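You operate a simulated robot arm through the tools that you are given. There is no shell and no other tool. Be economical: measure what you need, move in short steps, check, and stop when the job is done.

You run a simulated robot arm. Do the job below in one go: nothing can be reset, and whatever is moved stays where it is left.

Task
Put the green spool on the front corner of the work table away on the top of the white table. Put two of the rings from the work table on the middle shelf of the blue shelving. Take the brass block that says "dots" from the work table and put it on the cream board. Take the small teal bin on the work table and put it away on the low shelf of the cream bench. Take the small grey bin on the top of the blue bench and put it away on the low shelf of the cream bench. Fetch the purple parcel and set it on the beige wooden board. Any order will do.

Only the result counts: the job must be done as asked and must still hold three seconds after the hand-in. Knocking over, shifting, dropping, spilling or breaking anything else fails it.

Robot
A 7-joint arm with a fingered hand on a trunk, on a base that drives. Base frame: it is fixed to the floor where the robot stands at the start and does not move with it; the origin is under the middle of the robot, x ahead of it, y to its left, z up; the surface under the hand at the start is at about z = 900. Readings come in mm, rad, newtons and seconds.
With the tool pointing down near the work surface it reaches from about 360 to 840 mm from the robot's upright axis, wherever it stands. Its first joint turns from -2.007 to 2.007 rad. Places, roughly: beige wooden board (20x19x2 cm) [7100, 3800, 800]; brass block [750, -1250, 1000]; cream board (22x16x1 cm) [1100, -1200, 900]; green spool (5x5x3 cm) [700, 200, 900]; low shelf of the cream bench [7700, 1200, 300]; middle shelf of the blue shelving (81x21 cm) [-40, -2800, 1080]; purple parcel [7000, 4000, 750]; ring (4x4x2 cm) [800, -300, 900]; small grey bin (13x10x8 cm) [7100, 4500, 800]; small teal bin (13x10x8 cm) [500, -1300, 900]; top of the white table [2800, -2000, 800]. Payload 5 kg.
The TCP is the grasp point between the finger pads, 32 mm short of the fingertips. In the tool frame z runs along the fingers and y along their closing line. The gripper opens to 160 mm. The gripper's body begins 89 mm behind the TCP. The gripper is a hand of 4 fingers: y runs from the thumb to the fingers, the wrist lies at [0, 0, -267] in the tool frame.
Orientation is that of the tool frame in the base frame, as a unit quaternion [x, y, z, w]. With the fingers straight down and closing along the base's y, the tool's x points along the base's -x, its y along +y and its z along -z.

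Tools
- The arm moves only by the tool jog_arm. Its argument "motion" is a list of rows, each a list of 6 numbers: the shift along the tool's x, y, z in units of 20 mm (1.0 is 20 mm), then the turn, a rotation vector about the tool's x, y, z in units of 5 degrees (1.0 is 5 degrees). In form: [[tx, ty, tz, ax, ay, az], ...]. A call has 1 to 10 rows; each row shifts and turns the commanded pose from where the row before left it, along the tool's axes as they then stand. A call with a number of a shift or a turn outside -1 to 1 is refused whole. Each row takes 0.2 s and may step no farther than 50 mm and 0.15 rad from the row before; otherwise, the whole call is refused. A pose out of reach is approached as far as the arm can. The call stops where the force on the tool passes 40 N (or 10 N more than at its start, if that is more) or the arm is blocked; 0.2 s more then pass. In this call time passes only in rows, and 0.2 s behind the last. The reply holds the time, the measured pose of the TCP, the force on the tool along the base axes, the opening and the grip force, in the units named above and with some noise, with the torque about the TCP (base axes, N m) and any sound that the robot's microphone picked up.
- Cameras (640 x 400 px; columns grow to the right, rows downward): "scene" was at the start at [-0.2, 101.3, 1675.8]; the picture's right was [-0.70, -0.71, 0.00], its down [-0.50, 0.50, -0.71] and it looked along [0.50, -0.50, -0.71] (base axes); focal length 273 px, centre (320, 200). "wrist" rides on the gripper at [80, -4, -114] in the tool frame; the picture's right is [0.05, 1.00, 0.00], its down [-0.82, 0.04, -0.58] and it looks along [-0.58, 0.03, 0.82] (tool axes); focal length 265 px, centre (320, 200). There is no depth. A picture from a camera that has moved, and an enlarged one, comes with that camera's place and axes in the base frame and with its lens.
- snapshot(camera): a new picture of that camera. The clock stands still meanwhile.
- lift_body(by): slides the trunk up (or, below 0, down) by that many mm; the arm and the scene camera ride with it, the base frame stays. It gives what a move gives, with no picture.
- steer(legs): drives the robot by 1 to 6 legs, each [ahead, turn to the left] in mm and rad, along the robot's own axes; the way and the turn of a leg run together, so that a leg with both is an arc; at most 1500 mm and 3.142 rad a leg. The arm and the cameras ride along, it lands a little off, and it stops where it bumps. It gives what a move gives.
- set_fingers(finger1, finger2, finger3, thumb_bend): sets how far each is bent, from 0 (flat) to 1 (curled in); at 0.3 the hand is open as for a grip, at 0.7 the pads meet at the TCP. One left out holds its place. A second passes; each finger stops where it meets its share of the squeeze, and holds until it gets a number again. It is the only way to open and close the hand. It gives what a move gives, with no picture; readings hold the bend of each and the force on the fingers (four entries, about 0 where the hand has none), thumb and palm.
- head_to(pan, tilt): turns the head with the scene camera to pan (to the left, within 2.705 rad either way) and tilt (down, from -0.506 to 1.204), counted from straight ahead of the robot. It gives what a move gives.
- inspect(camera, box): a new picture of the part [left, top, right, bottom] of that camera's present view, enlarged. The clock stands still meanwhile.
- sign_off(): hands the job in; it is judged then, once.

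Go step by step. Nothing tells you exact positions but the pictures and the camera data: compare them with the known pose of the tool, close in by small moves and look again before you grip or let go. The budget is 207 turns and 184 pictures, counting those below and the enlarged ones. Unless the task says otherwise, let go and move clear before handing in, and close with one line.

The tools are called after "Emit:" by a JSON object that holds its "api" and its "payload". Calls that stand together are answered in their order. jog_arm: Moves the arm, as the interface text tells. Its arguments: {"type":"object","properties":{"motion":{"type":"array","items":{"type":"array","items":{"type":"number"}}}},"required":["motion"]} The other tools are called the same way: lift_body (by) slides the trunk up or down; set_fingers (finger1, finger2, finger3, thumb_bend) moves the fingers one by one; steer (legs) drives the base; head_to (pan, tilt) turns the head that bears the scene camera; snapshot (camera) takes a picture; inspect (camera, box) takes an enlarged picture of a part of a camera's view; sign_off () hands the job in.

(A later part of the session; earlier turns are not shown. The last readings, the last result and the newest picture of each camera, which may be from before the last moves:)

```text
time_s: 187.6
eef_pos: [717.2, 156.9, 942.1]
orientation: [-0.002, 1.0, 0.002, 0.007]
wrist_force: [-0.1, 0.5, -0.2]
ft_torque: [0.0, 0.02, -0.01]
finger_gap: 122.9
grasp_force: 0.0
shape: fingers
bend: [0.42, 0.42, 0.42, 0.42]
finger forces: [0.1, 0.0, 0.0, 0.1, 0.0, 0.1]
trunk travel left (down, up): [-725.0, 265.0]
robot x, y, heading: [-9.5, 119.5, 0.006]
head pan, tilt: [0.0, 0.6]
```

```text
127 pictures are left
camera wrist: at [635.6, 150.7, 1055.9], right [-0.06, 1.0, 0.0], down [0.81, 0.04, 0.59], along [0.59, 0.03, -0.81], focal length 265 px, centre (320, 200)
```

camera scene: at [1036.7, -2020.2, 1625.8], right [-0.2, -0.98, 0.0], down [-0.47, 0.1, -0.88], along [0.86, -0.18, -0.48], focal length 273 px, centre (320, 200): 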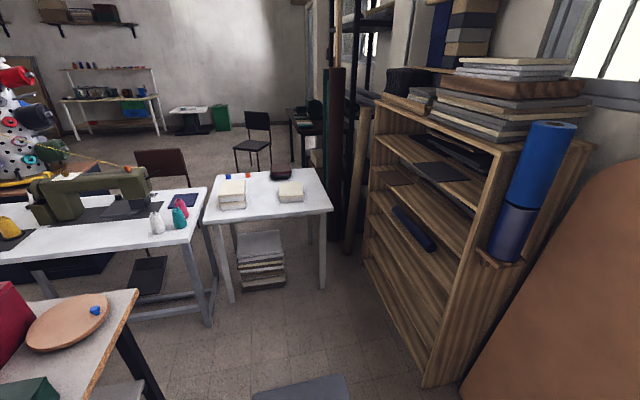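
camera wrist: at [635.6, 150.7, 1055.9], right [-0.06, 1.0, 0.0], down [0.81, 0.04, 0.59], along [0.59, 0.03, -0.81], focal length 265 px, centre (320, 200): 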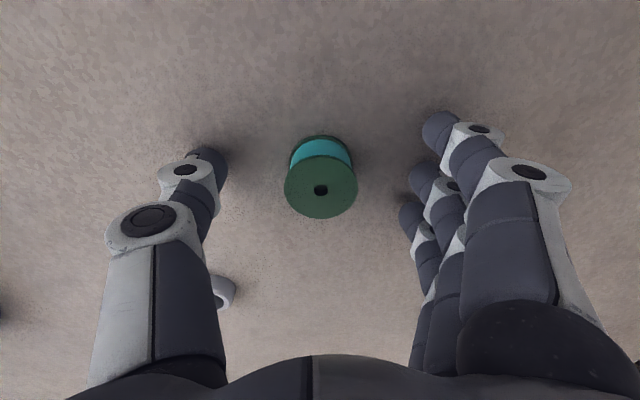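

Emit:
{"api": "set_fingers", "payload": {"finger1": 0.54, "finger2": 0.7, "finger3": 0.54, "thumb_bend": 0.7}}

Emit:
{"api": "jog_arm", "payload": {"motion": [[0, 0, -1, 0, 0, 0], [0, 0, -1, 0, 0, 0], [0, 0, -1, 0, 0, 0], [0, 0, -1, 0, 0, 0], [0, 0, -1, 0, 0, 0], [0.5, 0, -1, 0, 0, 0], [1, 0, -1, 0, 0, 0], [1, 0, -1, 0, 0, 0], [1, 0, -1, 0, 0, 0], [1, 0, -1, 0, 0, 0]]}}

Emit:
{"api": "snapshot", "payload": {"camera": "wrist"}}

```text
time_s: 188.6
eef_pos: [716.9, 154.9, 943.1]
orientation: [-0.002, 1.0, 0.001, 0.007]
wrist_force: [-0.3, 0.4, 0.8]
ft_torque: [0.01, 0.04, -0.01]
finger_gap: 58.8
grasp_force: 10.4
shape: fingers
bend: [0.54, 0.59, 0.54, 0.67]
finger forces: [0.0, 10.2, 0.0, 0.0, 10.2, 0.0]
trunk travel left (down, up): [-725.0, 265.0]
robot x, y, heading: [-11.3, 122.9, 0.004]
head pan, tilt: [0.0, 0.6]
```

```text
time_s: 190.8
eef_pos: [624.4, 155.1, 1141.1]
orientation: [-0.002, 1.0, 0.002, 0.007]
wrist_force: [0.2, 0.3, 0.3]
ft_torque: [0.0, -0.02, 0.02]
finger_gap: 58.4
grasp_force: 9.9
shape: fingers
bend: [0.54, 0.59, 0.54, 0.67]
finger forces: [0.0, 10.2, 0.0, 0.0, 10.1, 0.0]
trunk travel left (down, up): [-725.0, 265.0]
robot x, y, heading: [-9.2, 126.6, 0.001]
head pan, tilt: [0.0, 0.6]
```

```text
126 pictures are left
camera wrist: at [541.3, 150.6, 1255.3], right [-0.05, 1.0, 0.0], down [0.81, 0.04, 0.59], along [0.59, 0.03, -0.81], focal length 265 px, centre (320, 200)
```

wrist: 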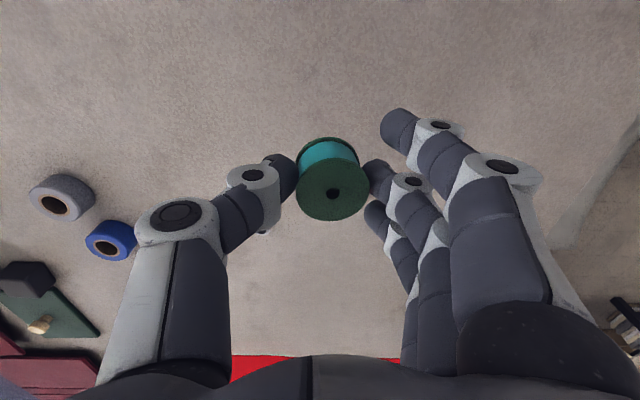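

Spool held. Retract, then drive around to the white table.

Emit:
{"api": "jog_arm", "payload": {"motion": [[1, 0, -1, 0, 0, 0], [1, 0, -1, 0, 0, 0], [1, 0, -1, 0, 0, 0], [1, 0, -1, 0, 0, 0], [1, 0, -0.5, 0, 0, 0]]}}

Emit:
{"api": "steer", "payload": {"legs": [[-150, 0], [0, -1.574], [1060, 0], [1060, 0], [0, 1.571], [1200, 0]]}}

Emit:
{"api": "snapshot", "payload": {"camera": "scene"}}

```text
time_s: 192.0
eef_pos: [522.8, 156.2, 1230.5]
orientation: [-0.001, 1.0, 0.001, 0.006]
wrist_force: [0.1, 0.7, -0.3]
ft_torque: [0.03, 0.01, -0.04]
finger_gap: 58.3
grasp_force: 10.8
shape: fingers
bend: [0.54, 0.59, 0.54, 0.67]
finger forces: [0.1, 10.3, 0.1, 0.1, 10.2, 0.0]
trunk travel left (down, up): [-725.0, 265.0]
robot x, y, heading: [-9.5, 120.2, 0.005]
head pan, tilt: [0.0, 0.6]
```

```text
time_s: 216.9
eef_pos: [1580.3, -2006.7, 1230.3]
orientation: [0.011, 1.0, 0.0, 0.007]
wrist_force: [0.0, -0.7, 0.2]
ft_torque: [0.01, 0.04, 0.04]
finger_gap: 58.4
grasp_force: 10.3
shape: fingers
bend: [0.54, 0.59, 0.54, 0.67]
finger forces: [0.0, 10.1, 0.1, 0.1, 10.1, 0.0]
trunk travel left (down, up): [-725.0, 265.0]
robot x, y, heading: [1051.9, -2028.7, -0.02]
head pan, tilt: [0.0, 0.6]
```

```text
125 pictures are left
camera scene: at [1079.4, -1868.9, 1616.7], right [-0.02, -1.0, 0.0], down [-0.56, 0.01, -0.82], along [0.82, -0.02, -0.57], focal length 273 px, centre (320, 200)
```

scene: 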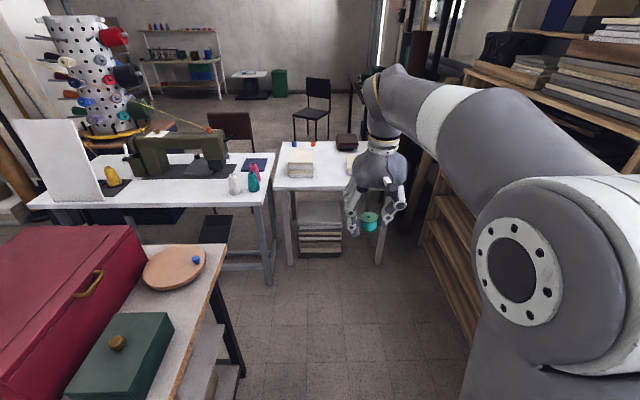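

The white table is straight ahead. Driving closer and lowering the trunk a bit.

Emit:
{"api": "steer", "payload": {"legs": [[800, 0.02]]}}

Emit:
{"api": "lift_body", "payload": {"by": -100}}

Emit:
{"api": "snapshot", "payload": {"camera": "scene"}}

Emit:
{"api": "snapshot", "payload": {"camera": "wrist"}}

```text
time_s: 221.3
eef_pos: [2393.0, -2015.3, 1229.5]
orientation: [0.007, 1.0, 0.001, 0.005]
wrist_force: [-0.1, -0.5, 0.1]
ft_torque: [0.0, 0.01, -0.01]
finger_gap: 58.7
grasp_force: 9.9
shape: fingers
bend: [0.54, 0.59, 0.54, 0.67]
finger forces: [0.1, 10.2, 0.0, 0.0, 10.1, 0.1]
trunk travel left (down, up): [-725.0, 265.0]
robot x, y, heading: [1856.6, -2042.3, -0.011]
head pan, tilt: [0.0, 0.6]
```

```text
time_s: 222.6
eef_pos: [2391.6, -2015.7, 1129.9]
orientation: [0.005, 1.0, 0.001, 0.008]
wrist_force: [0.1, -0.1, 0.1]
ft_torque: [-0.01, -0.02, 0.02]
finger_gap: 58.5
grasp_force: 9.7
shape: fingers
bend: [0.54, 0.59, 0.54, 0.67]
finger forces: [0.0, 10.2, 0.0, 0.0, 10.1, 0.1]
trunk travel left (down, up): [-625.0, 365.0]
robot x, y, heading: [1855.9, -2037.8, -0.01]
head pan, tilt: [0.0, 0.6]
```

```text
124 pictures are left
camera scene: at [1889.3, -1883.7, 1516.7], right [-0.01, -1.0, 0.0], down [-0.56, 0.01, -0.83], along [0.82, -0.01, -0.56], focal length 273 px, centre (320, 200)
```

scene: 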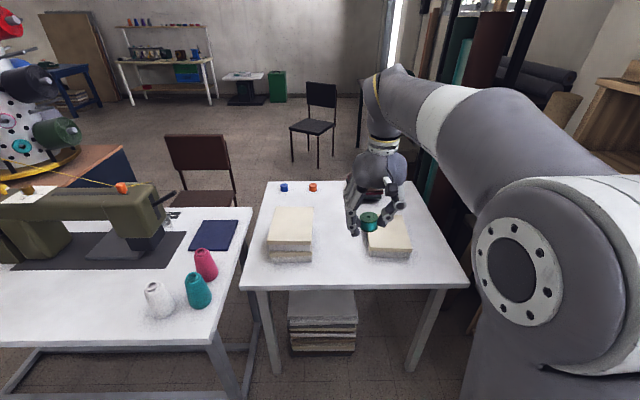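

```text
123 pictures are left
camera wrist: at [2309.9, -2018.9, 1243.9], right [-0.04, 1.0, 0.0], down [0.81, 0.03, 0.59], along [0.59, 0.02, -0.81], focal length 265 px, centre (320, 200)
```

wrist: 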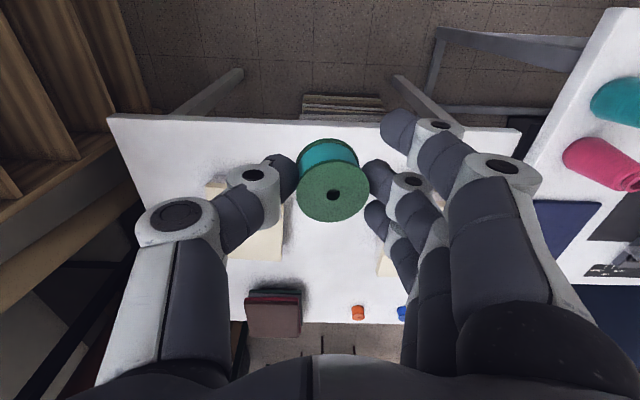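

Table top front edge at x≈2460; free gap between pads y ≈ -2064…-1870. Target (2560,-1967).

Emit:
{"api": "jog_arm", "payload": {"motion": [[-0.93, 0.27, 0.5, 0, 0, 0], [-0.93, 0.27, 0.5, 0, 0, 0], [-0.93, 0.27, 0.5, 0, 0, 0], [-0.93, 0.27, 0.5, 0, 0, 0], [-0.93, 0.27, 0.5, 0, 0, 0], [-0.93, 0.27, 0.5, 0, 0, 0], [-0.93, 0.27, 0.5, 0, 0, 0], [-0.93, 0.27, 0.5, 0, 0, 0], [-0.93, 0.27, 0.5, 0, 0, 0]]}}

Emit:
{"api": "jog_arm", "payload": {"motion": [[0, 0, 1, 0, 0, 0], [0, 0, 1, 0, 0, 0], [0, 0, 1, 0, 0, 0], [0, 0, 1, 0, 0, 0], [0, 0, 1, 0, 0, 0], [0, 0, 1, 0, 0, 0], [0, 0, 1, 0, 0, 0]]}}

Emit:
{"api": "snapshot", "payload": {"camera": "wrist"}}

Emit:
{"api": "snapshot", "payload": {"camera": "scene"}}

```text
time_s: 224.6
eef_pos: [2561.6, -1967.9, 1044.6]
orientation: [0.006, 1.0, 0.001, 0.008]
wrist_force: [0.8, 0.8, 0.0]
ft_torque: [-0.02, 0.01, 0.04]
finger_gap: 58.5
grasp_force: 10.5
shape: fingers
bend: [0.54, 0.59, 0.54, 0.67]
finger forces: [0.1, 10.3, 0.0, 0.0, 10.0, 0.0]
trunk travel left (down, up): [-625.0, 365.0]
robot x, y, heading: [1858.4, -2042.7, -0.012]
head pan, tilt: [0.0, 0.6]
```

```text
time_s: 226.2
eef_pos: [2564.5, -1969.6, 902.2]
orientation: [0.006, 1.0, 0.0, 0.007]
wrist_force: [-0.8, 1.2, 1.2]
ft_torque: [0.0, 0.02, 0.0]
finger_gap: 58.5
grasp_force: 10.6
shape: fingers
bend: [0.54, 0.59, 0.54, 0.67]
finger forces: [0.0, 10.2, 0.0, 0.0, 10.0, 0.0]
trunk travel left (down, up): [-625.0, 365.0]
robot x, y, heading: [1860.1, -2040.9, -0.01]
head pan, tilt: [0.0, 0.6]
```

```text
122 pictures are left
camera wrist: at [2481.6, -1972.7, 1016.0], right [-0.04, 1.0, 0.0], down [0.81, 0.03, 0.59], along [0.59, 0.02, -0.81], focal length 265 px, centre (320, 200)
```

wrist: 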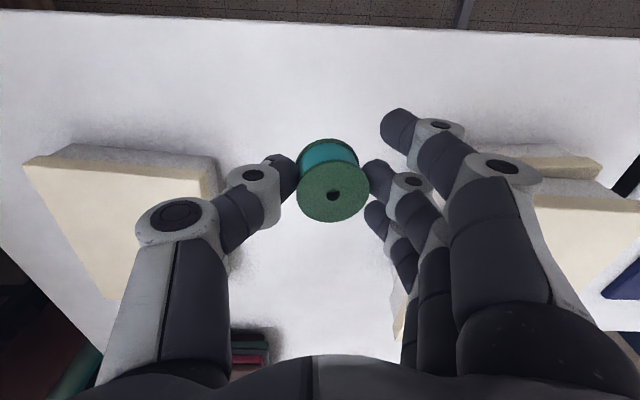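

```text
121 pictures are left
camera scene: at [1889.7, -1883.6, 1516.7], right [-0.01, -1.0, 0.0], down [-0.57, 0.01, -0.82], along [0.82, -0.01, -0.57], focal length 273 px, centre (320, 200)
```

scene: 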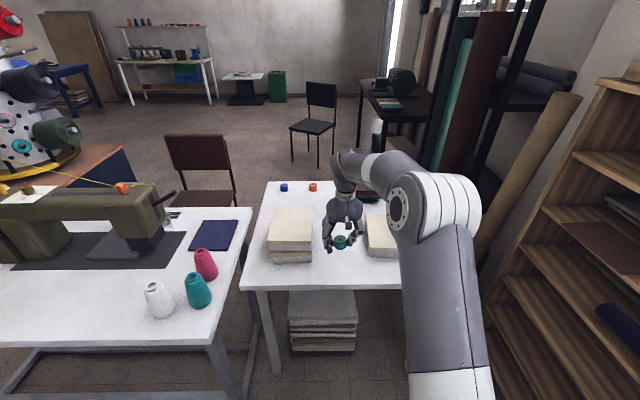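

Emit:
{"api": "jog_arm", "payload": {"motion": [[0, 0, 0.9, 0, 0, 0], [0, 0, 0.9, 0, 0, 0], [0, 0, 0.6, 0, 0, 0], [0, 0, 0.2, 0, 0, 0], [0, 0, 0.15, 0, 0, 0]]}}

Emit:
{"api": "jog_arm", "payload": {"motion": [[0, 0, 0.1, 0, 0, 0], [0, 0, 0.1, 0, 0, 0]]}}

```text
time_s: 227.4
eef_pos: [2564.2, -1968.0, 848.1]
orientation: [0.006, 1.0, 0.001, 0.007]
wrist_force: [-0.2, -0.4, -0.7]
ft_torque: [0.0, -0.02, 0.03]
finger_gap: 58.3
grasp_force: 10.0
shape: fingers
bend: [0.54, 0.59, 0.54, 0.67]
finger forces: [0.1, 10.2, 0.0, 0.1, 10.1, 0.1]
trunk travel left (down, up): [-625.0, 365.0]
robot x, y, heading: [1858.9, -2037.1, -0.016]
head pan, tilt: [0.0, 0.6]
```

```text
time_s: 228.0
eef_pos: [2564.7, -1968.4, 843.8]
orientation: [0.006, 1.0, 0.001, 0.006]
wrist_force: [0.0, 0.6, 0.0]
ft_torque: [0.0, -0.01, 0.01]
finger_gap: 58.5
grasp_force: 9.9
shape: fingers
bend: [0.54, 0.59, 0.54, 0.67]
finger forces: [0.1, 10.2, 0.0, 0.0, 10.1, 0.0]
trunk travel left (down, up): [-625.0, 365.0]
robot x, y, heading: [1855.3, -2045.2, -0.011]
head pan, tilt: [0.0, 0.6]
```

Emit:
{"api": "jog_arm", "payload": {"motion": [[0, 0, 0.1, 0, 0, 0]]}}

Emit:
{"api": "snapshot", "payload": {"camera": "wrist"}}

```text
time_s: 228.4
eef_pos: [2563.7, -1967.9, 842.0]
orientation: [0.007, 1.0, 0.0, 0.007]
wrist_force: [0.8, -0.3, 0.0]
ft_torque: [-0.01, 0.0, 0.01]
finger_gap: 58.1
grasp_force: 10.7
shape: fingers
bend: [0.54, 0.59, 0.54, 0.67]
finger forces: [0.0, 10.2, 0.0, 0.0, 10.1, 0.1]
trunk travel left (down, up): [-625.0, 365.0]
robot x, y, heading: [1858.6, -2041.9, -0.013]
head pan, tilt: [0.0, 0.6]
```

```text
120 pictures are left
camera wrist: at [2481.9, -1971.7, 955.3], right [-0.04, 1.0, 0.0], down [0.81, 0.03, 0.59], along [0.59, 0.02, -0.81], focal length 265 px, centre (320, 200)
```

wrist: 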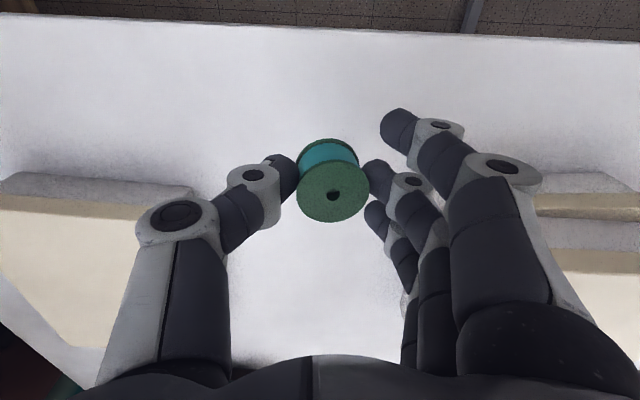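

No contact yet; the table top appears lower (~760–780). Continuing down in small steps.

Emit:
{"api": "jog_arm", "payload": {"motion": [[0, 0, 0.4, 0, 0, 0], [0, 0, 0.4, 0, 0, 0], [0, 0, 0.2, 0, 0, 0]]}}

Emit:
{"api": "inspect", "payload": {"camera": "scene", "box": [260, 200, 420, 300]}}

```text
time_s: 229.2
eef_pos: [2564.5, -1968.8, 821.2]
orientation: [0.007, 1.0, 0.0, 0.007]
wrist_force: [0.3, -0.2, -0.3]
ft_torque: [0.04, -0.03, -0.03]
finger_gap: 58.3
grasp_force: 9.9
shape: fingers
bend: [0.54, 0.59, 0.54, 0.67]
finger forces: [0.1, 10.2, 0.0, 0.0, 10.0, 0.1]
trunk travel left (down, up): [-625.0, 365.0]
robot x, y, heading: [1854.3, -2041.5, -0.013]
head pan, tilt: [0.0, 0.6]
```

```text
4.00 times, centred on (340, 250) of scene
camera zoom: at [1889.5, -1883.6, 1516.7], right [-0.01, -1.0, 0.0], down [-0.56, 0.01, -0.82], along [0.82, -0.01, -0.57], focal length 1091 px, centre (240, 0)
```

zoom: 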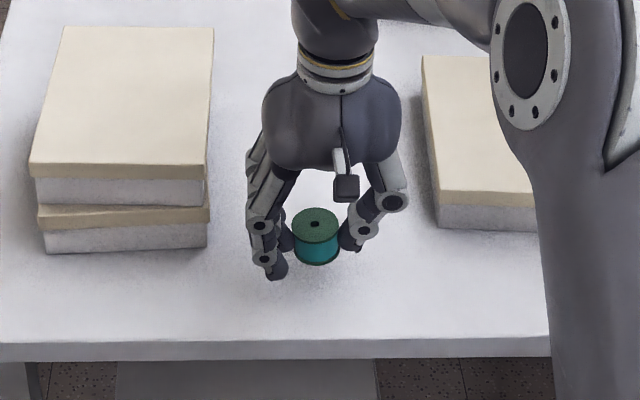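

Emit:
{"api": "jog_arm", "payload": {"motion": [[0, 0, 0.3, 0, 0, 0], [0, 0, 0.15, 0, 0, 0], [0, 0, 0.15, 0, 0, 0]]}}

Emit:
{"api": "jog_arm", "payload": {"motion": [[0, 0, 0.1, 0, 0, 0], [0, 0, 0.1, 0, 0, 0]]}}

```text
time_s: 230.0
eef_pos: [2564.3, -1969.6, 809.9]
orientation: [0.007, 1.0, 0.001, 0.006]
wrist_force: [-0.2, 0.9, 0.1]
ft_torque: [0.0, 0.0, -0.02]
finger_gap: 58.2
grasp_force: 10.3
shape: fingers
bend: [0.54, 0.59, 0.54, 0.67]
finger forces: [0.0, 10.1, 0.1, 0.0, 10.0, 0.1]
trunk travel left (down, up): [-625.0, 365.0]
robot x, y, heading: [1857.7, -2041.6, -0.013]
head pan, tilt: [0.0, 0.6]
```

```text
time_s: 230.6
eef_pos: [2564.8, -1968.3, 803.8]
orientation: [0.006, 1.0, 0.001, 0.007]
wrist_force: [-0.1, 0.0, -0.9]
ft_torque: [0.0, -0.01, -0.03]
finger_gap: 58.2
grasp_force: 10.0
shape: fingers
bend: [0.54, 0.59, 0.54, 0.67]
finger forces: [0.0, 10.2, 0.1, 0.2, 10.0, 0.0]
trunk travel left (down, up): [-625.0, 365.0]
robot x, y, heading: [1853.8, -2041.5, -0.015]
head pan, tilt: [0.0, 0.6]
```

Emit:
{"api": "jog_arm", "payload": {"motion": [[0, 0, 0.1, 0, 0, 0], [0, 0, 0.1, 0, 0, 0], [0, 0, 0.1, 0, 0, 0]]}}

Emit:
{"api": "inspect", "payload": {"camera": "scene", "box": [300, 220, 380, 270]}}

```text
time_s: 231.4
eef_pos: [2566.1, -1969.1, 797.3]
orientation: [0.006, 1.0, 0.001, 0.008]
wrist_force: [0.0, 0.2, 0.4]
ft_torque: [-0.02, -0.07, -0.02]
finger_gap: 58.2
grasp_force: 9.7
shape: fingers
bend: [0.54, 0.59, 0.54, 0.67]
finger forces: [0.0, 10.2, 0.1, 0.0, 10.1, 0.1]
trunk travel left (down, up): [-625.0, 365.0]
robot x, y, heading: [1861.0, -2041.3, -0.013]
head pan, tilt: [0.0, 0.6]
```

```text
8.00 times, centred on (340, 245) of scene
camera zoom: at [1889.4, -1883.6, 1516.7], right [-0.01, -1.0, 0.0], down [-0.56, 0.01, -0.82], along [0.82, -0.01, -0.57], focal length 2181 px, centre (160, -160)
```

zoom: 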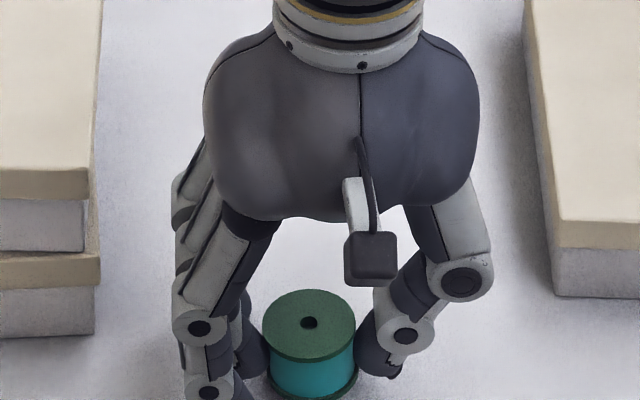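

Emit:
{"api": "jog_arm", "payload": {"motion": [[0, 0, 0.12, 0, 0, 0], [0, 0, 0.12, 0, 0, 0], [0, 0, 0.12, 0, 0, 0], [0, 0, 0.12, 0, 0, 0]]}}

```text
time_s: 232.4
eef_pos: [2565.4, -1968.7, 789.7]
orientation: [0.007, 1.0, 0.0, 0.007]
wrist_force: [-0.7, -2.3, 9.5]
ft_torque: [0.21, 0.12, -0.01]
finger_gap: 58.2
grasp_force: 12.6
shape: fingers
bend: [0.54, 0.59, 0.54, 0.67]
finger forces: [2.4, 10.2, 0.0, 0.0, 12.5, 0.1]
trunk travel left (down, up): [-625.0, 365.0]
robot x, y, heading: [1857.5, -2046.2, -0.016]
head pan, tilt: [0.0, 0.6]
```

Contact at about z=750. Release gently and rise.

Emit:
{"api": "jog_arm", "payload": {"motion": [[0, 0, -0.1, 0, 0, 0]]}}

Emit:
{"api": "set_fingers", "payload": {"finger2": 0.52, "thumb_bend": 0.58}}

Emit:
{"api": "jog_arm", "payload": {"motion": [[0, 0, -0.5, 0, 0, 0], [0, 0, -1, 0, 0, 0], [0, 0, -1, 0, 0, 0], [0, 0, -1, 0, 0, 0], [0, 0, -1, 0, 0, 0], [0, 0, -1, 0, 0, 0], [0, 0, -1, 0, 0, 0], [0, 0, -1, 0, 0, 0], [0, 0, -1, 0, 0, 0], [0, 0, -1, 0, 0, 0]]}}

Emit:
{"api": "snapshot", "payload": {"camera": "wrist"}}

```text
time_s: 232.8
eef_pos: [2564.0, -1969.7, 791.6]
orientation: [0.006, 1.0, 0.001, 0.007]
wrist_force: [0.6, 0.1, 4.0]
ft_torque: [0.1, -0.01, -0.03]
finger_gap: 58.4
grasp_force: 11.3
shape: fingers
bend: [0.54, 0.59, 0.54, 0.67]
finger forces: [0.0, 10.3, 0.1, 0.0, 11.0, 0.0]
trunk travel left (down, up): [-625.0, 365.0]
robot x, y, heading: [1850.5, -2043.5, -0.014]
head pan, tilt: [0.0, 0.6]
```

```text
time_s: 233.8
eef_pos: [2565.3, -1968.0, 792.2]
orientation: [0.007, 1.0, 0.0, 0.007]
wrist_force: [0.5, -0.5, 0.4]
ft_torque: [0.02, -0.03, 0.0]
finger_gap: 69.5
grasp_force: 0.0
shape: fingers
bend: [0.54, 0.52, 0.54, 0.57]
finger forces: [0.1, 0.0, 0.1, 0.1, 0.0, 0.0]
trunk travel left (down, up): [-625.0, 365.0]
robot x, y, heading: [1859.6, -2039.0, -0.014]
head pan, tilt: [0.0, 0.6]
```

```text
time_s: 236.0
eef_pos: [2561.1, -1968.0, 983.2]
orientation: [0.006, 1.0, 0.002, 0.007]
wrist_force: [1.2, -0.9, 0.5]
ft_torque: [-0.05, -0.04, -0.01]
finger_gap: 69.7
grasp_force: 0.1
shape: fingers
bend: [0.54, 0.52, 0.54, 0.57]
finger forces: [0.1, 0.0, 0.1, 0.1, 0.1, 0.0]
trunk travel left (down, up): [-625.0, 365.0]
robot x, y, heading: [1852.5, -2037.3, -0.015]
head pan, tilt: [0.0, 0.6]
```

```text
117 pictures are left
camera wrist: at [2479.4, -1970.9, 1096.6], right [-0.04, 1.0, 0.0], down [0.81, 0.03, 0.59], along [0.59, 0.02, -0.81], focal length 265 px, centre (320, 200)
```

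wrist: 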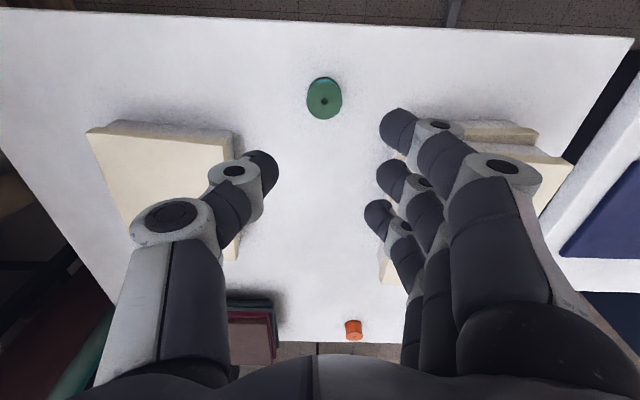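

Spool is on the white table. Next the teal bin: retract, raise the trunk, back out and face the table's south end.

Emit:
{"api": "lift_body", "payload": {"by": 150}}

Emit:
{"api": "jog_arm", "payload": {"motion": [[1, 0, -0.6, 0, 0, 0], [1, 0, -0.6, 0, 0, 0], [1, 0, -0.6, 0, 0, 0], [1, 0, -0.6, 0, 0, 0], [1, 0, -0.6, 0, 0, 0], [1, 0, -0.6, 0, 0, 0], [1, 0, -0.6, 0, 0, 0], [1, 0, -0.6, 0, 0, 0]]}}

Emit:
{"api": "steer", "payload": {"legs": [[-600, 0], [-600, 0], [0, 1.585], [70, 0]]}}

Emit:
{"api": "snapshot", "payload": {"camera": "wrist"}}

Emit:
{"api": "snapshot", "payload": {"camera": "scene"}}

```text
time_s: 237.8
eef_pos: [2562.1, -1967.0, 1131.8]
orientation: [0.006, 1.0, 0.001, 0.007]
wrist_force: [0.5, -0.4, -0.4]
ft_torque: [0.0, -0.01, 0.01]
finger_gap: 69.7
grasp_force: 0.0
shape: fingers
bend: [0.54, 0.52, 0.54, 0.57]
finger forces: [0.0, 0.1, 0.1, 0.1, 0.0, 0.0]
trunk travel left (down, up): [-775.0, 215.0]
robot x, y, heading: [1854.1, -2042.9, -0.015]
head pan, tilt: [0.0, 0.6]
```

```text
time_s: 239.6
eef_pos: [2399.9, -1965.1, 1226.0]
orientation: [0.006, 1.0, 0.0, 0.007]
wrist_force: [-0.4, 1.2, 0.1]
ft_torque: [0.0, -0.03, 0.0]
finger_gap: 69.8
grasp_force: 0.0
shape: fingers
bend: [0.54, 0.52, 0.54, 0.57]
finger forces: [0.0, 0.0, 0.0, 0.1, 0.1, 0.1]
trunk travel left (down, up): [-775.0, 215.0]
robot x, y, heading: [1861.1, -2040.8, -0.015]
head pan, tilt: [0.0, 0.6]
```

```text
time_s: 250.5
eef_pos: [547.2, -1416.0, 1224.9]
orientation: [0.722, -0.692, -0.006, -0.003]
wrist_force: [-1.5, -0.6, -0.5]
ft_torque: [-0.06, 0.03, -0.01]
finger_gap: 69.7
grasp_force: 0.1
shape: fingers
bend: [0.54, 0.52, 0.54, 0.57]
finger forces: [0.0, 0.0, 0.0, 0.0, 0.1, 0.0]
trunk travel left (down, up): [-775.0, 215.0]
robot x, y, heading: [655.4, -1958.4, 1.612]
head pan, tilt: [0.0, 0.6]
```

```text
116 pictures are left
camera wrist: at [554.7, -1497.9, 1338.8], right [-1.0, -0.09, 0.0], down [-0.07, 0.81, 0.59], along [-0.06, 0.58, -0.81], focal length 265 px, centre (320, 200)
```

wrist: 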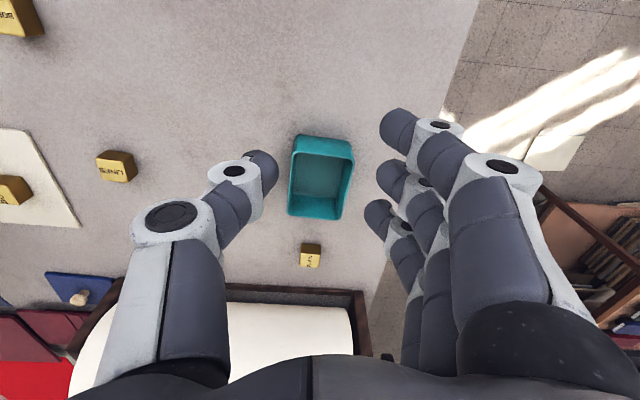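

```text
115 pictures are left
camera scene: at [497.6, -1931.3, 1666.6], right [1.0, 0.04, 0.0], down [0.02, -0.57, -0.82], along [-0.03, 0.82, -0.57], focal length 273 px, centre (320, 200)
```

scene: 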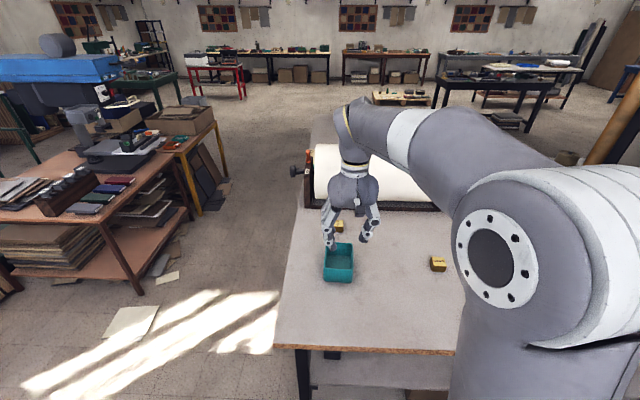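

Bin centre ≈ (535,-1264), x-width 100. Because it must go on a low shelf under a bench, I'll grip it with the hand pitched 45° forward. Opening and tilting first.

Emit:
{"api": "set_fingers", "payload": {"finger1": 0.3, "finger2": 0.3, "finger3": 0.3, "thumb_bend": 0.3}}

Emit:
{"api": "jog_arm", "payload": {"motion": [[0, 0, 0, 0, 0, 0.5], [0, 0, 0, 0, -1, 0], [0, 0, 0, 0, -1, 0], [0, 0, 0, 0, -1, 0], [0, 0, 0, 0, -1, 0], [0, 0, 0, 0, -1, 0], [0, 0, 0, 0, -1, 0], [0, 0, 0, 0, -1, 0], [0, 0, 0, 0, -1, 0], [0, 0, 0, 0, -1, 0]]}}

Emit:
{"api": "snapshot", "payload": {"camera": "wrist"}}

Emit:
{"api": "snapshot", "payload": {"camera": "scene"}}

```text
time_s: 251.5
eef_pos: [546.8, -1417.6, 1225.8]
orientation: [0.722, -0.692, -0.005, -0.004]
wrist_force: [1.2, -0.1, 0.7]
ft_torque: [0.01, -0.01, 0.02]
finger_gap: 170.2
grasp_force: 0.1
shape: fingers
bend: [0.3, 0.3, 0.3, 0.3]
finger forces: [0.1, 0.1, 0.0, 0.1, 0.0, 0.1]
trunk travel left (down, up): [-775.0, 215.0]
robot x, y, heading: [653.9, -1955.7, 1.617]
head pan, tilt: [0.0, 0.6]
```

```text
time_s: 253.7
eef_pos: [546.2, -1418.8, 1226.2]
orientation: [-0.65, 0.652, 0.277, 0.275]
wrist_force: [0.0, 0.0, 0.8]
ft_torque: [-0.02, -0.01, -0.02]
finger_gap: 170.3
grasp_force: 0.0
shape: fingers
bend: [0.3, 0.3, 0.3, 0.3]
finger forces: [0.0, 0.1, 0.1, 0.0, 0.0, 0.0]
trunk travel left (down, up): [-775.0, 215.0]
robot x, y, heading: [657.1, -1956.8, 1.607]
head pan, tilt: [0.0, 0.6]
```

```text
114 pictures are left
camera wrist: at [550.6, -1555.7, 1248.7], right [-1.0, -0.03, -0.03], down [-0.04, 0.15, 0.99], along [-0.03, 0.99, -0.15], focal length 265 px, centre (320, 200)
```

wrist: 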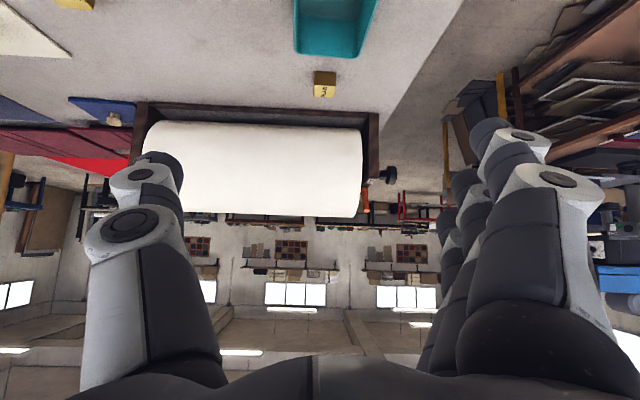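

```text
113 pictures are left
camera scene: at [497.5, -1933.5, 1666.7], right [1.0, 0.04, 0.0], down [0.02, -0.56, -0.83], along [-0.03, 0.82, -0.56], focal length 273 px, centre (320, 200)
```

scene: 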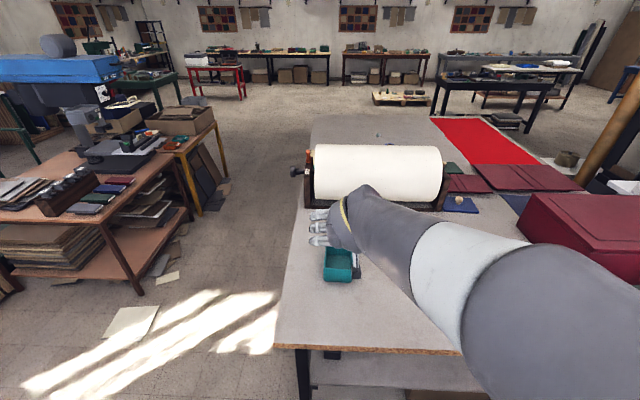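

Emit:
{"api": "jog_arm", "payload": {"motion": [[-0.02, 0.055, 0.955, 0, 0, 0], [-0.02, 0.055, 0.955, 0, 0, 0], [-0.02, 0.055, 0.955, 0, 0, 0], [-0.02, 0.055, 0.955, 0, 0, 0], [-0.02, 0.055, 0.955, 0, 0, 0], [-0.02, 0.055, 0.955, 0, 0, 0], [-0.02, 0.055, 0.955, 0, 0, 0], [-0.02, 0.055, 0.955, 0, 0, 0], [-0.02, 0.055, 0.955, 0, 0, 0], [-0.02, 0.055, 0.955, 0, 0, 0]]}}

Emit:
{"api": "snapshot", "payload": {"camera": "wrist"}}

Emit:
{"api": "inspect", "payload": {"camera": "scene", "box": [270, 170, 430, 300]}}

```text
time_s: 255.9
eef_pos: [535.9, -1278.0, 1094.0]
orientation: [-0.651, 0.652, 0.276, 0.273]
wrist_force: [0.0, -0.6, 0.3]
ft_torque: [-0.02, 0.01, 0.0]
finger_gap: 170.0
grasp_force: 0.1
shape: fingers
bend: [0.3, 0.3, 0.3, 0.3]
finger forces: [0.0, 0.0, 0.2, 0.0, 0.1, 0.1]
trunk travel left (down, up): [-775.0, 215.0]
robot x, y, heading: [652.4, -1955.5, 1.615]
head pan, tilt: [0.0, 0.6]
```

```text
112 pictures are left
camera wrist: at [539.4, -1415.4, 1116.8], right [-1.0, -0.03, -0.03], down [-0.04, 0.16, 0.99], along [-0.03, 0.99, -0.16], focal length 265 px, centre (320, 200)
```

wrist: 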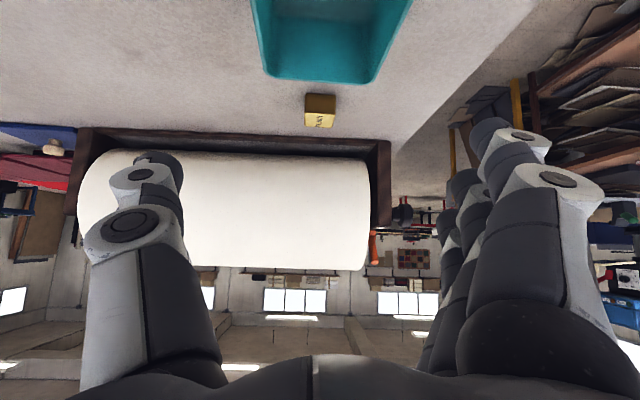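

```text
3.08 times, centred on (350, 235) of scene
camera zoom: at [497.6, -1932.4, 1666.7], right [1.0, 0.04, 0.0], down [0.02, -0.56, -0.82], along [-0.03, 0.82, -0.57], focal length 839 px, centre (228, 92)
```

zoom: 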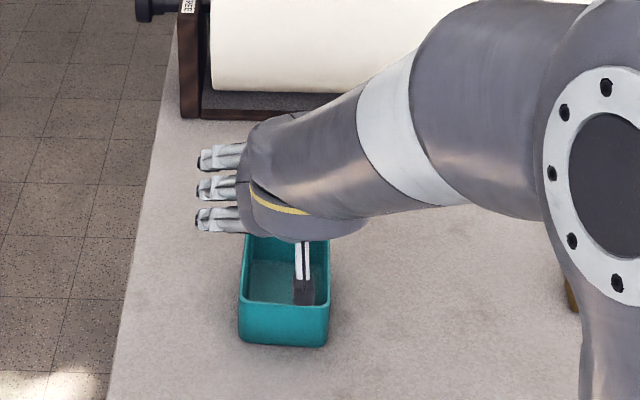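

Aligned in x and y. Descend straight down with the tilted hand.

Emit:
{"api": "jog_arm", "payload": {"motion": [[0.88, 0, 0.88, 0, 0, 0], [0.88, 0, 0.88, 0, 0, 0], [0.88, 0, 0.88, 0, 0, 0], [0.88, 0, 0.88, 0, 0, 0], [0.88, 0, 0.88, 0, 0, 0], [0.7, 0, 0.7, 0, 0, 0]]}}

Emit:
{"api": "snapshot", "payload": {"camera": "wrist"}}

Emit:
{"api": "inspect", "payload": {"camera": "scene", "box": [270, 170, 430, 300]}}

```text
time_s: 257.3
eef_pos: [537.3, -1275.8, 951.7]
orientation: [-0.65, 0.652, 0.277, 0.274]
wrist_force: [-0.4, 0.6, -0.1]
ft_torque: [-0.02, -0.02, 0.01]
finger_gap: 170.0
grasp_force: 0.1
shape: fingers
bend: [0.3, 0.3, 0.3, 0.3]
finger forces: [0.0, 0.0, 0.0, 0.0, 0.0, 0.1]
trunk travel left (down, up): [-775.0, 215.0]
robot x, y, heading: [652.0, -1952.5, 1.612]
head pan, tilt: [0.0, 0.6]
```

```text
110 pictures are left
camera wrist: at [540.3, -1413.4, 973.9], right [-1.0, -0.03, -0.03], down [-0.04, 0.15, 0.99], along [-0.03, 0.99, -0.16], focal length 265 px, centre (320, 200)
```

wrist: 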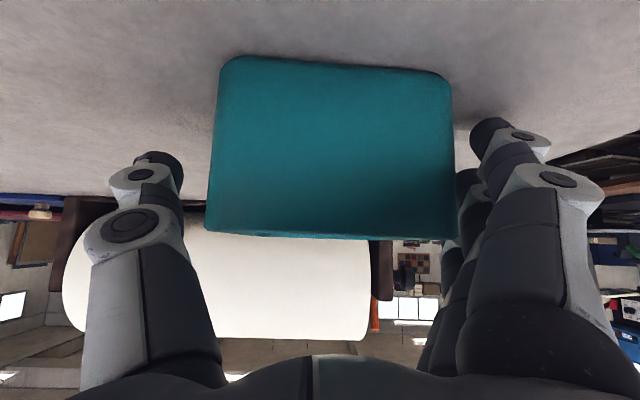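

```text
3.08 times, centred on (350, 235) of scene
camera zoom: at [497.9, -1932.6, 1666.7], right [1.0, 0.04, 0.0], down [0.02, -0.56, -0.82], along [-0.03, 0.82, -0.57], focal length 839 px, centre (228, 92)
```

zoom: 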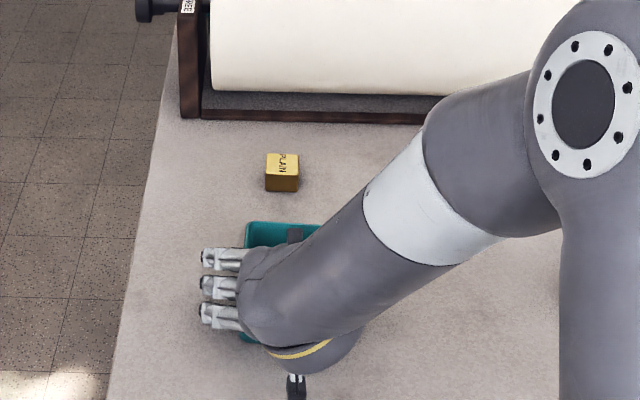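

Emit:
{"api": "jog_arm", "payload": {"motion": [[-0.18, 0, 0.53, 0, 0, 0]]}}

Emit:
{"api": "set_fingers", "payload": {"finger1": 0.6, "finger2": 0.6, "finger3": 0.6, "thumb_bend": 0.6}}

Emit:
{"api": "snapshot", "payload": {"camera": "wrist"}}

```text
time_s: 257.7
eef_pos: [536.1, -1265.3, 945.5]
orientation: [-0.651, 0.652, 0.276, 0.273]
wrist_force: [-0.6, 1.2, 0.7]
ft_torque: [-0.02, 0.05, -0.03]
finger_gap: 170.9
grasp_force: 0.9
shape: fingers
bend: [0.29, 0.3, 0.3, 0.3]
finger forces: [0.4, 0.0, 0.0, 0.0, 0.0, 0.0]
trunk travel left (down, up): [-775.0, 215.0]
robot x, y, heading: [651.9, -1955.3, 1.616]
head pan, tilt: [0.0, 0.6]
```

```text
time_s: 258.7
eef_pos: [536.5, -1264.7, 949.0]
orientation: [-0.649, 0.653, 0.277, 0.276]
wrist_force: [-4.4, 3.7, 17.8]
ft_torque: [0.17, 1.99, -0.42]
finger_gap: 131.5
grasp_force: 35.3
shape: fingers
bend: [0.34, 0.48, 0.46, 0.53]
finger forces: [20.7, 14.2, 9.4, 0.1, 25.3, 0.0]
trunk travel left (down, up): [-775.0, 215.0]
robot x, y, heading: [650.2, -1958.2, 1.613]
head pan, tilt: [0.0, 0.6]
```

```text
108 pictures are left
camera wrist: at [539.7, -1403.1, 970.3], right [-1.0, -0.03, -0.03], down [-0.04, 0.15, 0.99], along [-0.03, 0.99, -0.15], focal length 265 px, centre (320, 200)
```

wrist: 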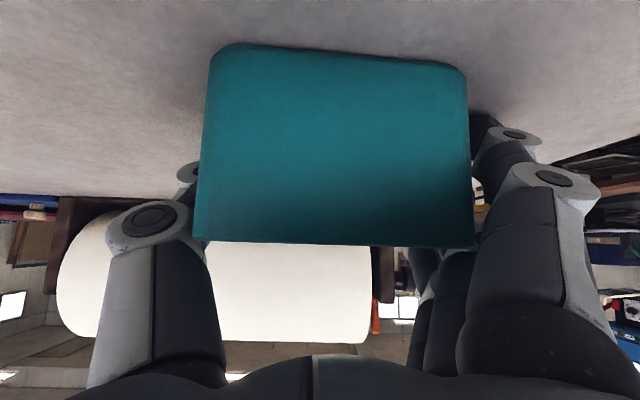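

Grip established (the lowest finger brushes the table). Lift a little and re-close that finger.

Emit:
{"api": "jog_arm", "payload": {"motion": [[-0.35, 0, -0.35, 0, 0, 0], [-0.35, 0, -0.35, 0, 0, 0]]}}

Emit:
{"api": "set_fingers", "payload": {"finger1": 0.6, "finger2": 0.6, "finger3": 0.6, "thumb_bend": 0.6}}

Emit:
{"api": "snapshot", "payload": {"camera": "wrist"}}

```text
time_s: 259.3
eef_pos: [538.0, -1266.0, 964.0]
orientation: [-0.651, 0.653, 0.275, 0.273]
wrist_force: [-0.1, 0.1, -0.8]
ft_torque: [0.0, 0.0, 0.02]
finger_gap: 122.3
grasp_force: 28.5
shape: fingers
bend: [0.4, 0.49, 0.47, 0.53]
finger forces: [11.9, 10.4, 7.5, 0.1, 27.6, 0.1]
trunk travel left (down, up): [-775.0, 215.0]
robot x, y, heading: [654.0, -1955.1, 1.608]
head pan, tilt: [0.0, 0.6]
```

```text
time_s: 260.3
eef_pos: [536.9, -1265.9, 964.7]
orientation: [-0.65, 0.653, 0.275, 0.275]
wrist_force: [0.2, 0.2, 0.2]
ft_torque: [0.0, 0.02, 0.02]
finger_gap: 108.9
grasp_force: 32.6
shape: fingers
bend: [0.56, 0.48, 0.47, 0.52]
finger forces: [17.6, 9.1, 7.6, 0.0, 31.0, 0.1]
trunk travel left (down, up): [-775.0, 215.0]
robot x, y, heading: [652.8, -1956.7, 1.607]
head pan, tilt: [0.0, 0.6]
```

```text
107 pictures are left
camera wrist: at [540.5, -1403.3, 988.1], right [-1.0, -0.03, -0.03], down [-0.04, 0.16, 0.99], along [-0.03, 0.99, -0.16], focal length 265 px, centre (320, 200)
```

wrist: 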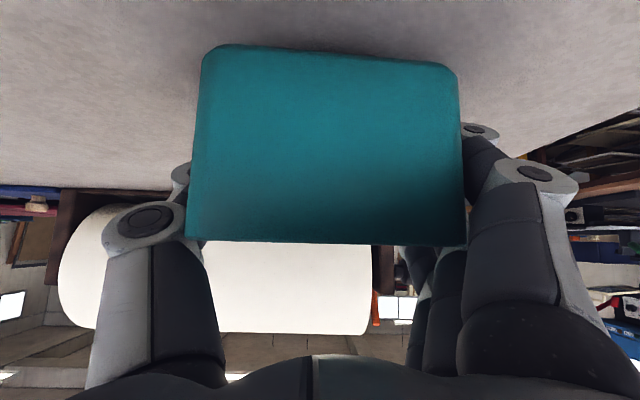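

Bin is lifted and held by all fingers. Lift up and retract.

Emit:
{"api": "jog_arm", "payload": {"motion": [[-0.88, 0, -0.88, 0, 0, 0], [-0.88, 0, -0.88, 0, 0, 0], [-0.88, 0, -0.88, 0, 0, 0], [-0.88, 0, -0.88, 0, 0, 0], [-0.88, 0, -0.88, 0, 0, 0], [-0.88, 0, -0.88, 0, 0, 0], [-0.88, 0, -0.88, 0, 0, 0], [-0.88, 0, -0.88, 0, 0, 0]]}}

Emit:
{"api": "jog_arm", "payload": {"motion": [[0.88, 0, -0.88, 0, 0, 0], [0.88, 0, -0.88, 0, 0, 0], [0.88, 0, -0.88, 0, 0, 0], [0.88, 0, -0.88, 0, 0, 0], [0.88, 0, -0.88, 0, 0, 0], [0.88, 0, -0.88, 0, 0, 0]]}}

Emit:
{"api": "snapshot", "payload": {"camera": "wrist"}}

Emit:
{"api": "snapshot", "payload": {"camera": "scene"}}

```text
time_s: 262.1
eef_pos: [537.3, -1271.4, 1164.4]
orientation: [-0.65, 0.652, 0.276, 0.275]
wrist_force: [0.2, 0.4, -0.9]
ft_torque: [-0.02, 0.0, -0.01]
finger_gap: 108.5
grasp_force: 31.9
shape: fingers
bend: [0.56, 0.48, 0.47, 0.52]
finger forces: [16.9, 9.0, 7.6, 0.0, 30.6, 0.1]
trunk travel left (down, up): [-775.0, 215.0]
robot x, y, heading: [654.6, -1953.9, 1.615]
head pan, tilt: [0.0, 0.6]
```

```text
time_s: 263.5
eef_pos: [535.3, -1420.2, 1162.6]
orientation: [-0.65, 0.652, 0.276, 0.274]
wrist_force: [-0.1, -0.2, -1.0]
ft_torque: [-0.03, 0.03, 0.03]
finger_gap: 108.5
grasp_force: 32.2
shape: fingers
bend: [0.56, 0.48, 0.47, 0.52]
finger forces: [16.8, 9.1, 7.7, 0.1, 30.6, 0.1]
trunk travel left (down, up): [-775.0, 215.0]
robot x, y, heading: [652.7, -1955.3, 1.613]
head pan, tilt: [0.0, 0.6]
```

```text
106 pictures are left
camera wrist: at [538.2, -1557.3, 1184.9], right [-1.0, -0.03, -0.03], down [-0.04, 0.15, 0.99], along [-0.03, 0.99, -0.16], focal length 265 px, centre (320, 200)
```

wrist: 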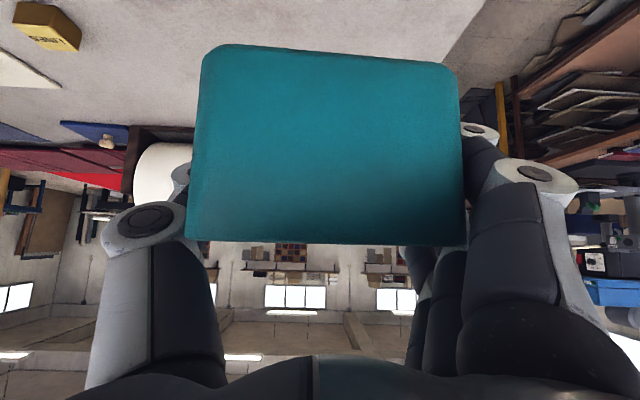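

```text
105 pictures are left
camera scene: at [497.7, -1934.1, 1666.7], right [1.0, 0.04, 0.0], down [0.02, -0.56, -0.83], along [-0.03, 0.82, -0.56], focal length 273 px, centre (320, 200)
```

scene: 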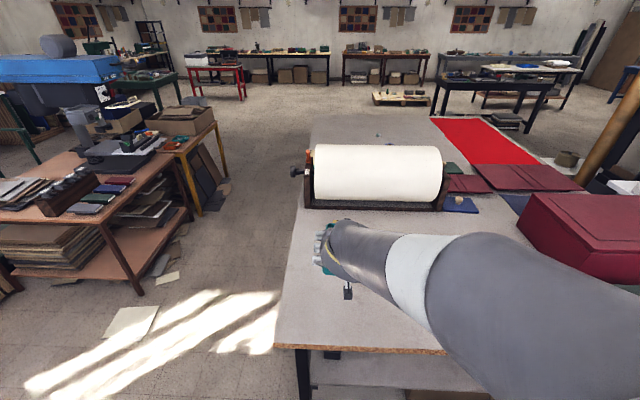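

Bin secure. Now drive west, then north past the work table toward the big room.

Emit:
{"api": "steer", "payload": {"legs": [[0, 1.53], [800, 0], [0, -1.571], [1400, 0], [1400, 0]]}}

Emit:
{"api": "head_to", "payload": {"pan": -0.3, "tilt": 0.5}}

Emit:
{"api": "snapshot", "payload": {"camera": "scene"}}

Emit:
{"api": "head_to", "payload": {"pan": -1.2, "tilt": 0.4}}

Emit:
{"api": "snapshot", "payload": {"camera": "scene"}}

```text
time_s: 288.5
eef_pos: [-419.5, 1390.0, 1161.3]
orientation: [0.661, -0.642, -0.28, -0.27]
wrist_force: [-0.5, 0.8, -1.3]
ft_torque: [-0.02, 0.02, 0.01]
finger_gap: 108.3
grasp_force: 30.7
shape: fingers
bend: [0.56, 0.48, 0.47, 0.52]
finger forces: [14.2, 9.5, 7.8, 0.0, 29.8, 0.1]
trunk travel left (down, up): [-775.0, 215.0]
robot x, y, heading: [-281.2, 859.9, 1.643]
head pan, tilt: [0.0, 0.6]
```

```text
time_s: 289.3
eef_pos: [-419.5, 1389.6, 1161.6]
orientation: [0.661, -0.642, -0.28, -0.27]
wrist_force: [-0.2, 0.3, -0.4]
ft_torque: [0.01, -0.02, 0.03]
finger_gap: 108.2
grasp_force: 30.3
shape: fingers
bend: [0.56, 0.48, 0.47, 0.52]
finger forces: [14.2, 9.5, 7.9, 0.1, 29.8, 0.1]
trunk travel left (down, up): [-775.0, 215.0]
robot x, y, heading: [-284.0, 856.0, 1.646]
head pan, tilt: [-0.3, 0.499]
```

```text
104 pictures are left
camera scene: at [-413.0, 875.0, 1675.7], right [0.97, -0.22, 0.0], down [-0.11, -0.47, -0.88], along [0.2, 0.86, -0.48], focal length 273 px, centre (320, 200)
```

scene: 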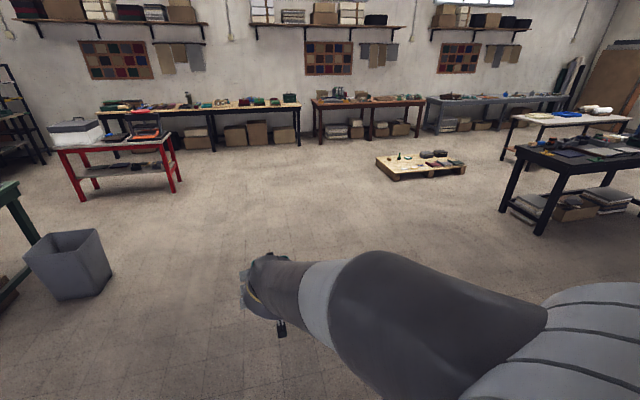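

```text
time_s: 290.5
eef_pos: [-420.0, 1390.0, 1162.4]
orientation: [0.661, -0.641, -0.28, -0.27]
wrist_force: [-0.4, 0.4, -0.1]
ft_torque: [0.01, -0.01, 0.0]
finger_gap: 108.4
grasp_force: 30.9
shape: fingers
bend: [0.56, 0.48, 0.47, 0.52]
finger forces: [14.2, 9.5, 7.8, 0.1, 29.7, 0.0]
trunk travel left (down, up): [-775.0, 215.0]
robot x, y, heading: [-285.3, 856.5, 1.646]
head pan, tilt: [-1.201, 0.4]
```

```text
103 pictures are left
camera scene: at [-349.7, 826.1, 1684.9], right [0.43, -0.9, 0.0], down [-0.35, -0.17, -0.92], along [0.83, 0.4, -0.39], focal length 273 px, centre (320, 200)
```

scene: 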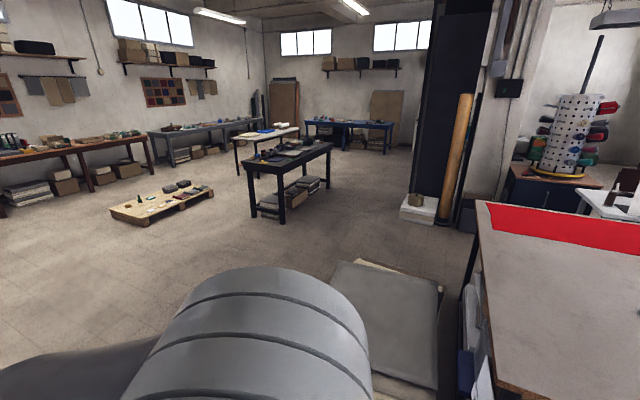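

Route east is clear along y≈2100 (dark bench at y>2670; floor boards at y<1600). Driving.

Emit:
{"api": "steer", "payload": {"legs": [[1250, 0], [0, -1.646], [1500, 0], [1300, 0]]}}

Emit:
{"api": "head_to", "payload": {"pan": -0.1, "tilt": 0.4}}

Emit:
{"api": "snapshot", "payload": {"camera": "scene"}}

```text
time_s: 314.0
eef_pos: [2958.5, 2196.0, 1161.4]
orientation: [0.028, 0.921, -0.01, 0.388]
wrist_force: [0.0, 0.1, -0.9]
ft_torque: [-0.03, 0.03, -0.05]
finger_gap: 108.0
grasp_force: 29.8
shape: fingers
bend: [0.56, 0.48, 0.47, 0.52]
finger forces: [12.9, 9.7, 8.0, 0.1, 29.1, 0.0]
trunk travel left (down, up): [-775.0, 215.0]
robot x, y, heading: [2414.0, 2105.7, -0.014]
head pan, tilt: [-1.201, 0.4]
```

```text
time_s: 315.3
eef_pos: [2956.6, 2196.6, 1162.9]
orientation: [0.028, 0.921, -0.011, 0.389]
wrist_force: [-0.5, 0.4, -0.8]
ft_torque: [0.01, 0.03, -0.01]
finger_gap: 108.2
grasp_force: 29.9
shape: fingers
bend: [0.56, 0.48, 0.47, 0.52]
finger forces: [12.9, 9.7, 8.0, 0.0, 29.1, 0.0]
trunk travel left (down, up): [-775.0, 215.0]
robot x, y, heading: [2411.7, 2107.4, -0.016]
head pan, tilt: [-0.099, 0.4]
```

```text
102 pictures are left
camera scene: at [2450.4, 2256.8, 1684.9], right [-0.12, -0.99, 0.0], down [-0.39, 0.05, -0.92], along [0.91, -0.11, -0.39], focal length 273 px, centre (320, 200)
```

scene: 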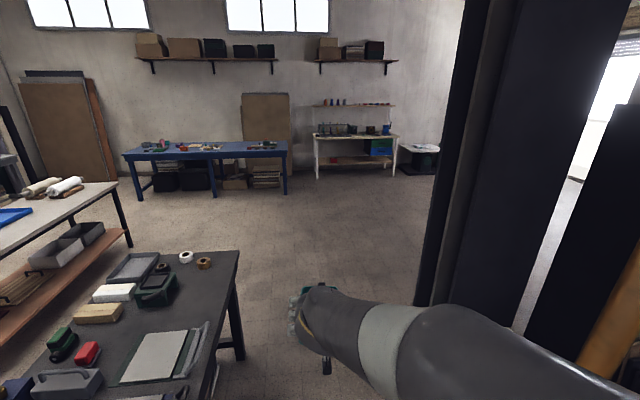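

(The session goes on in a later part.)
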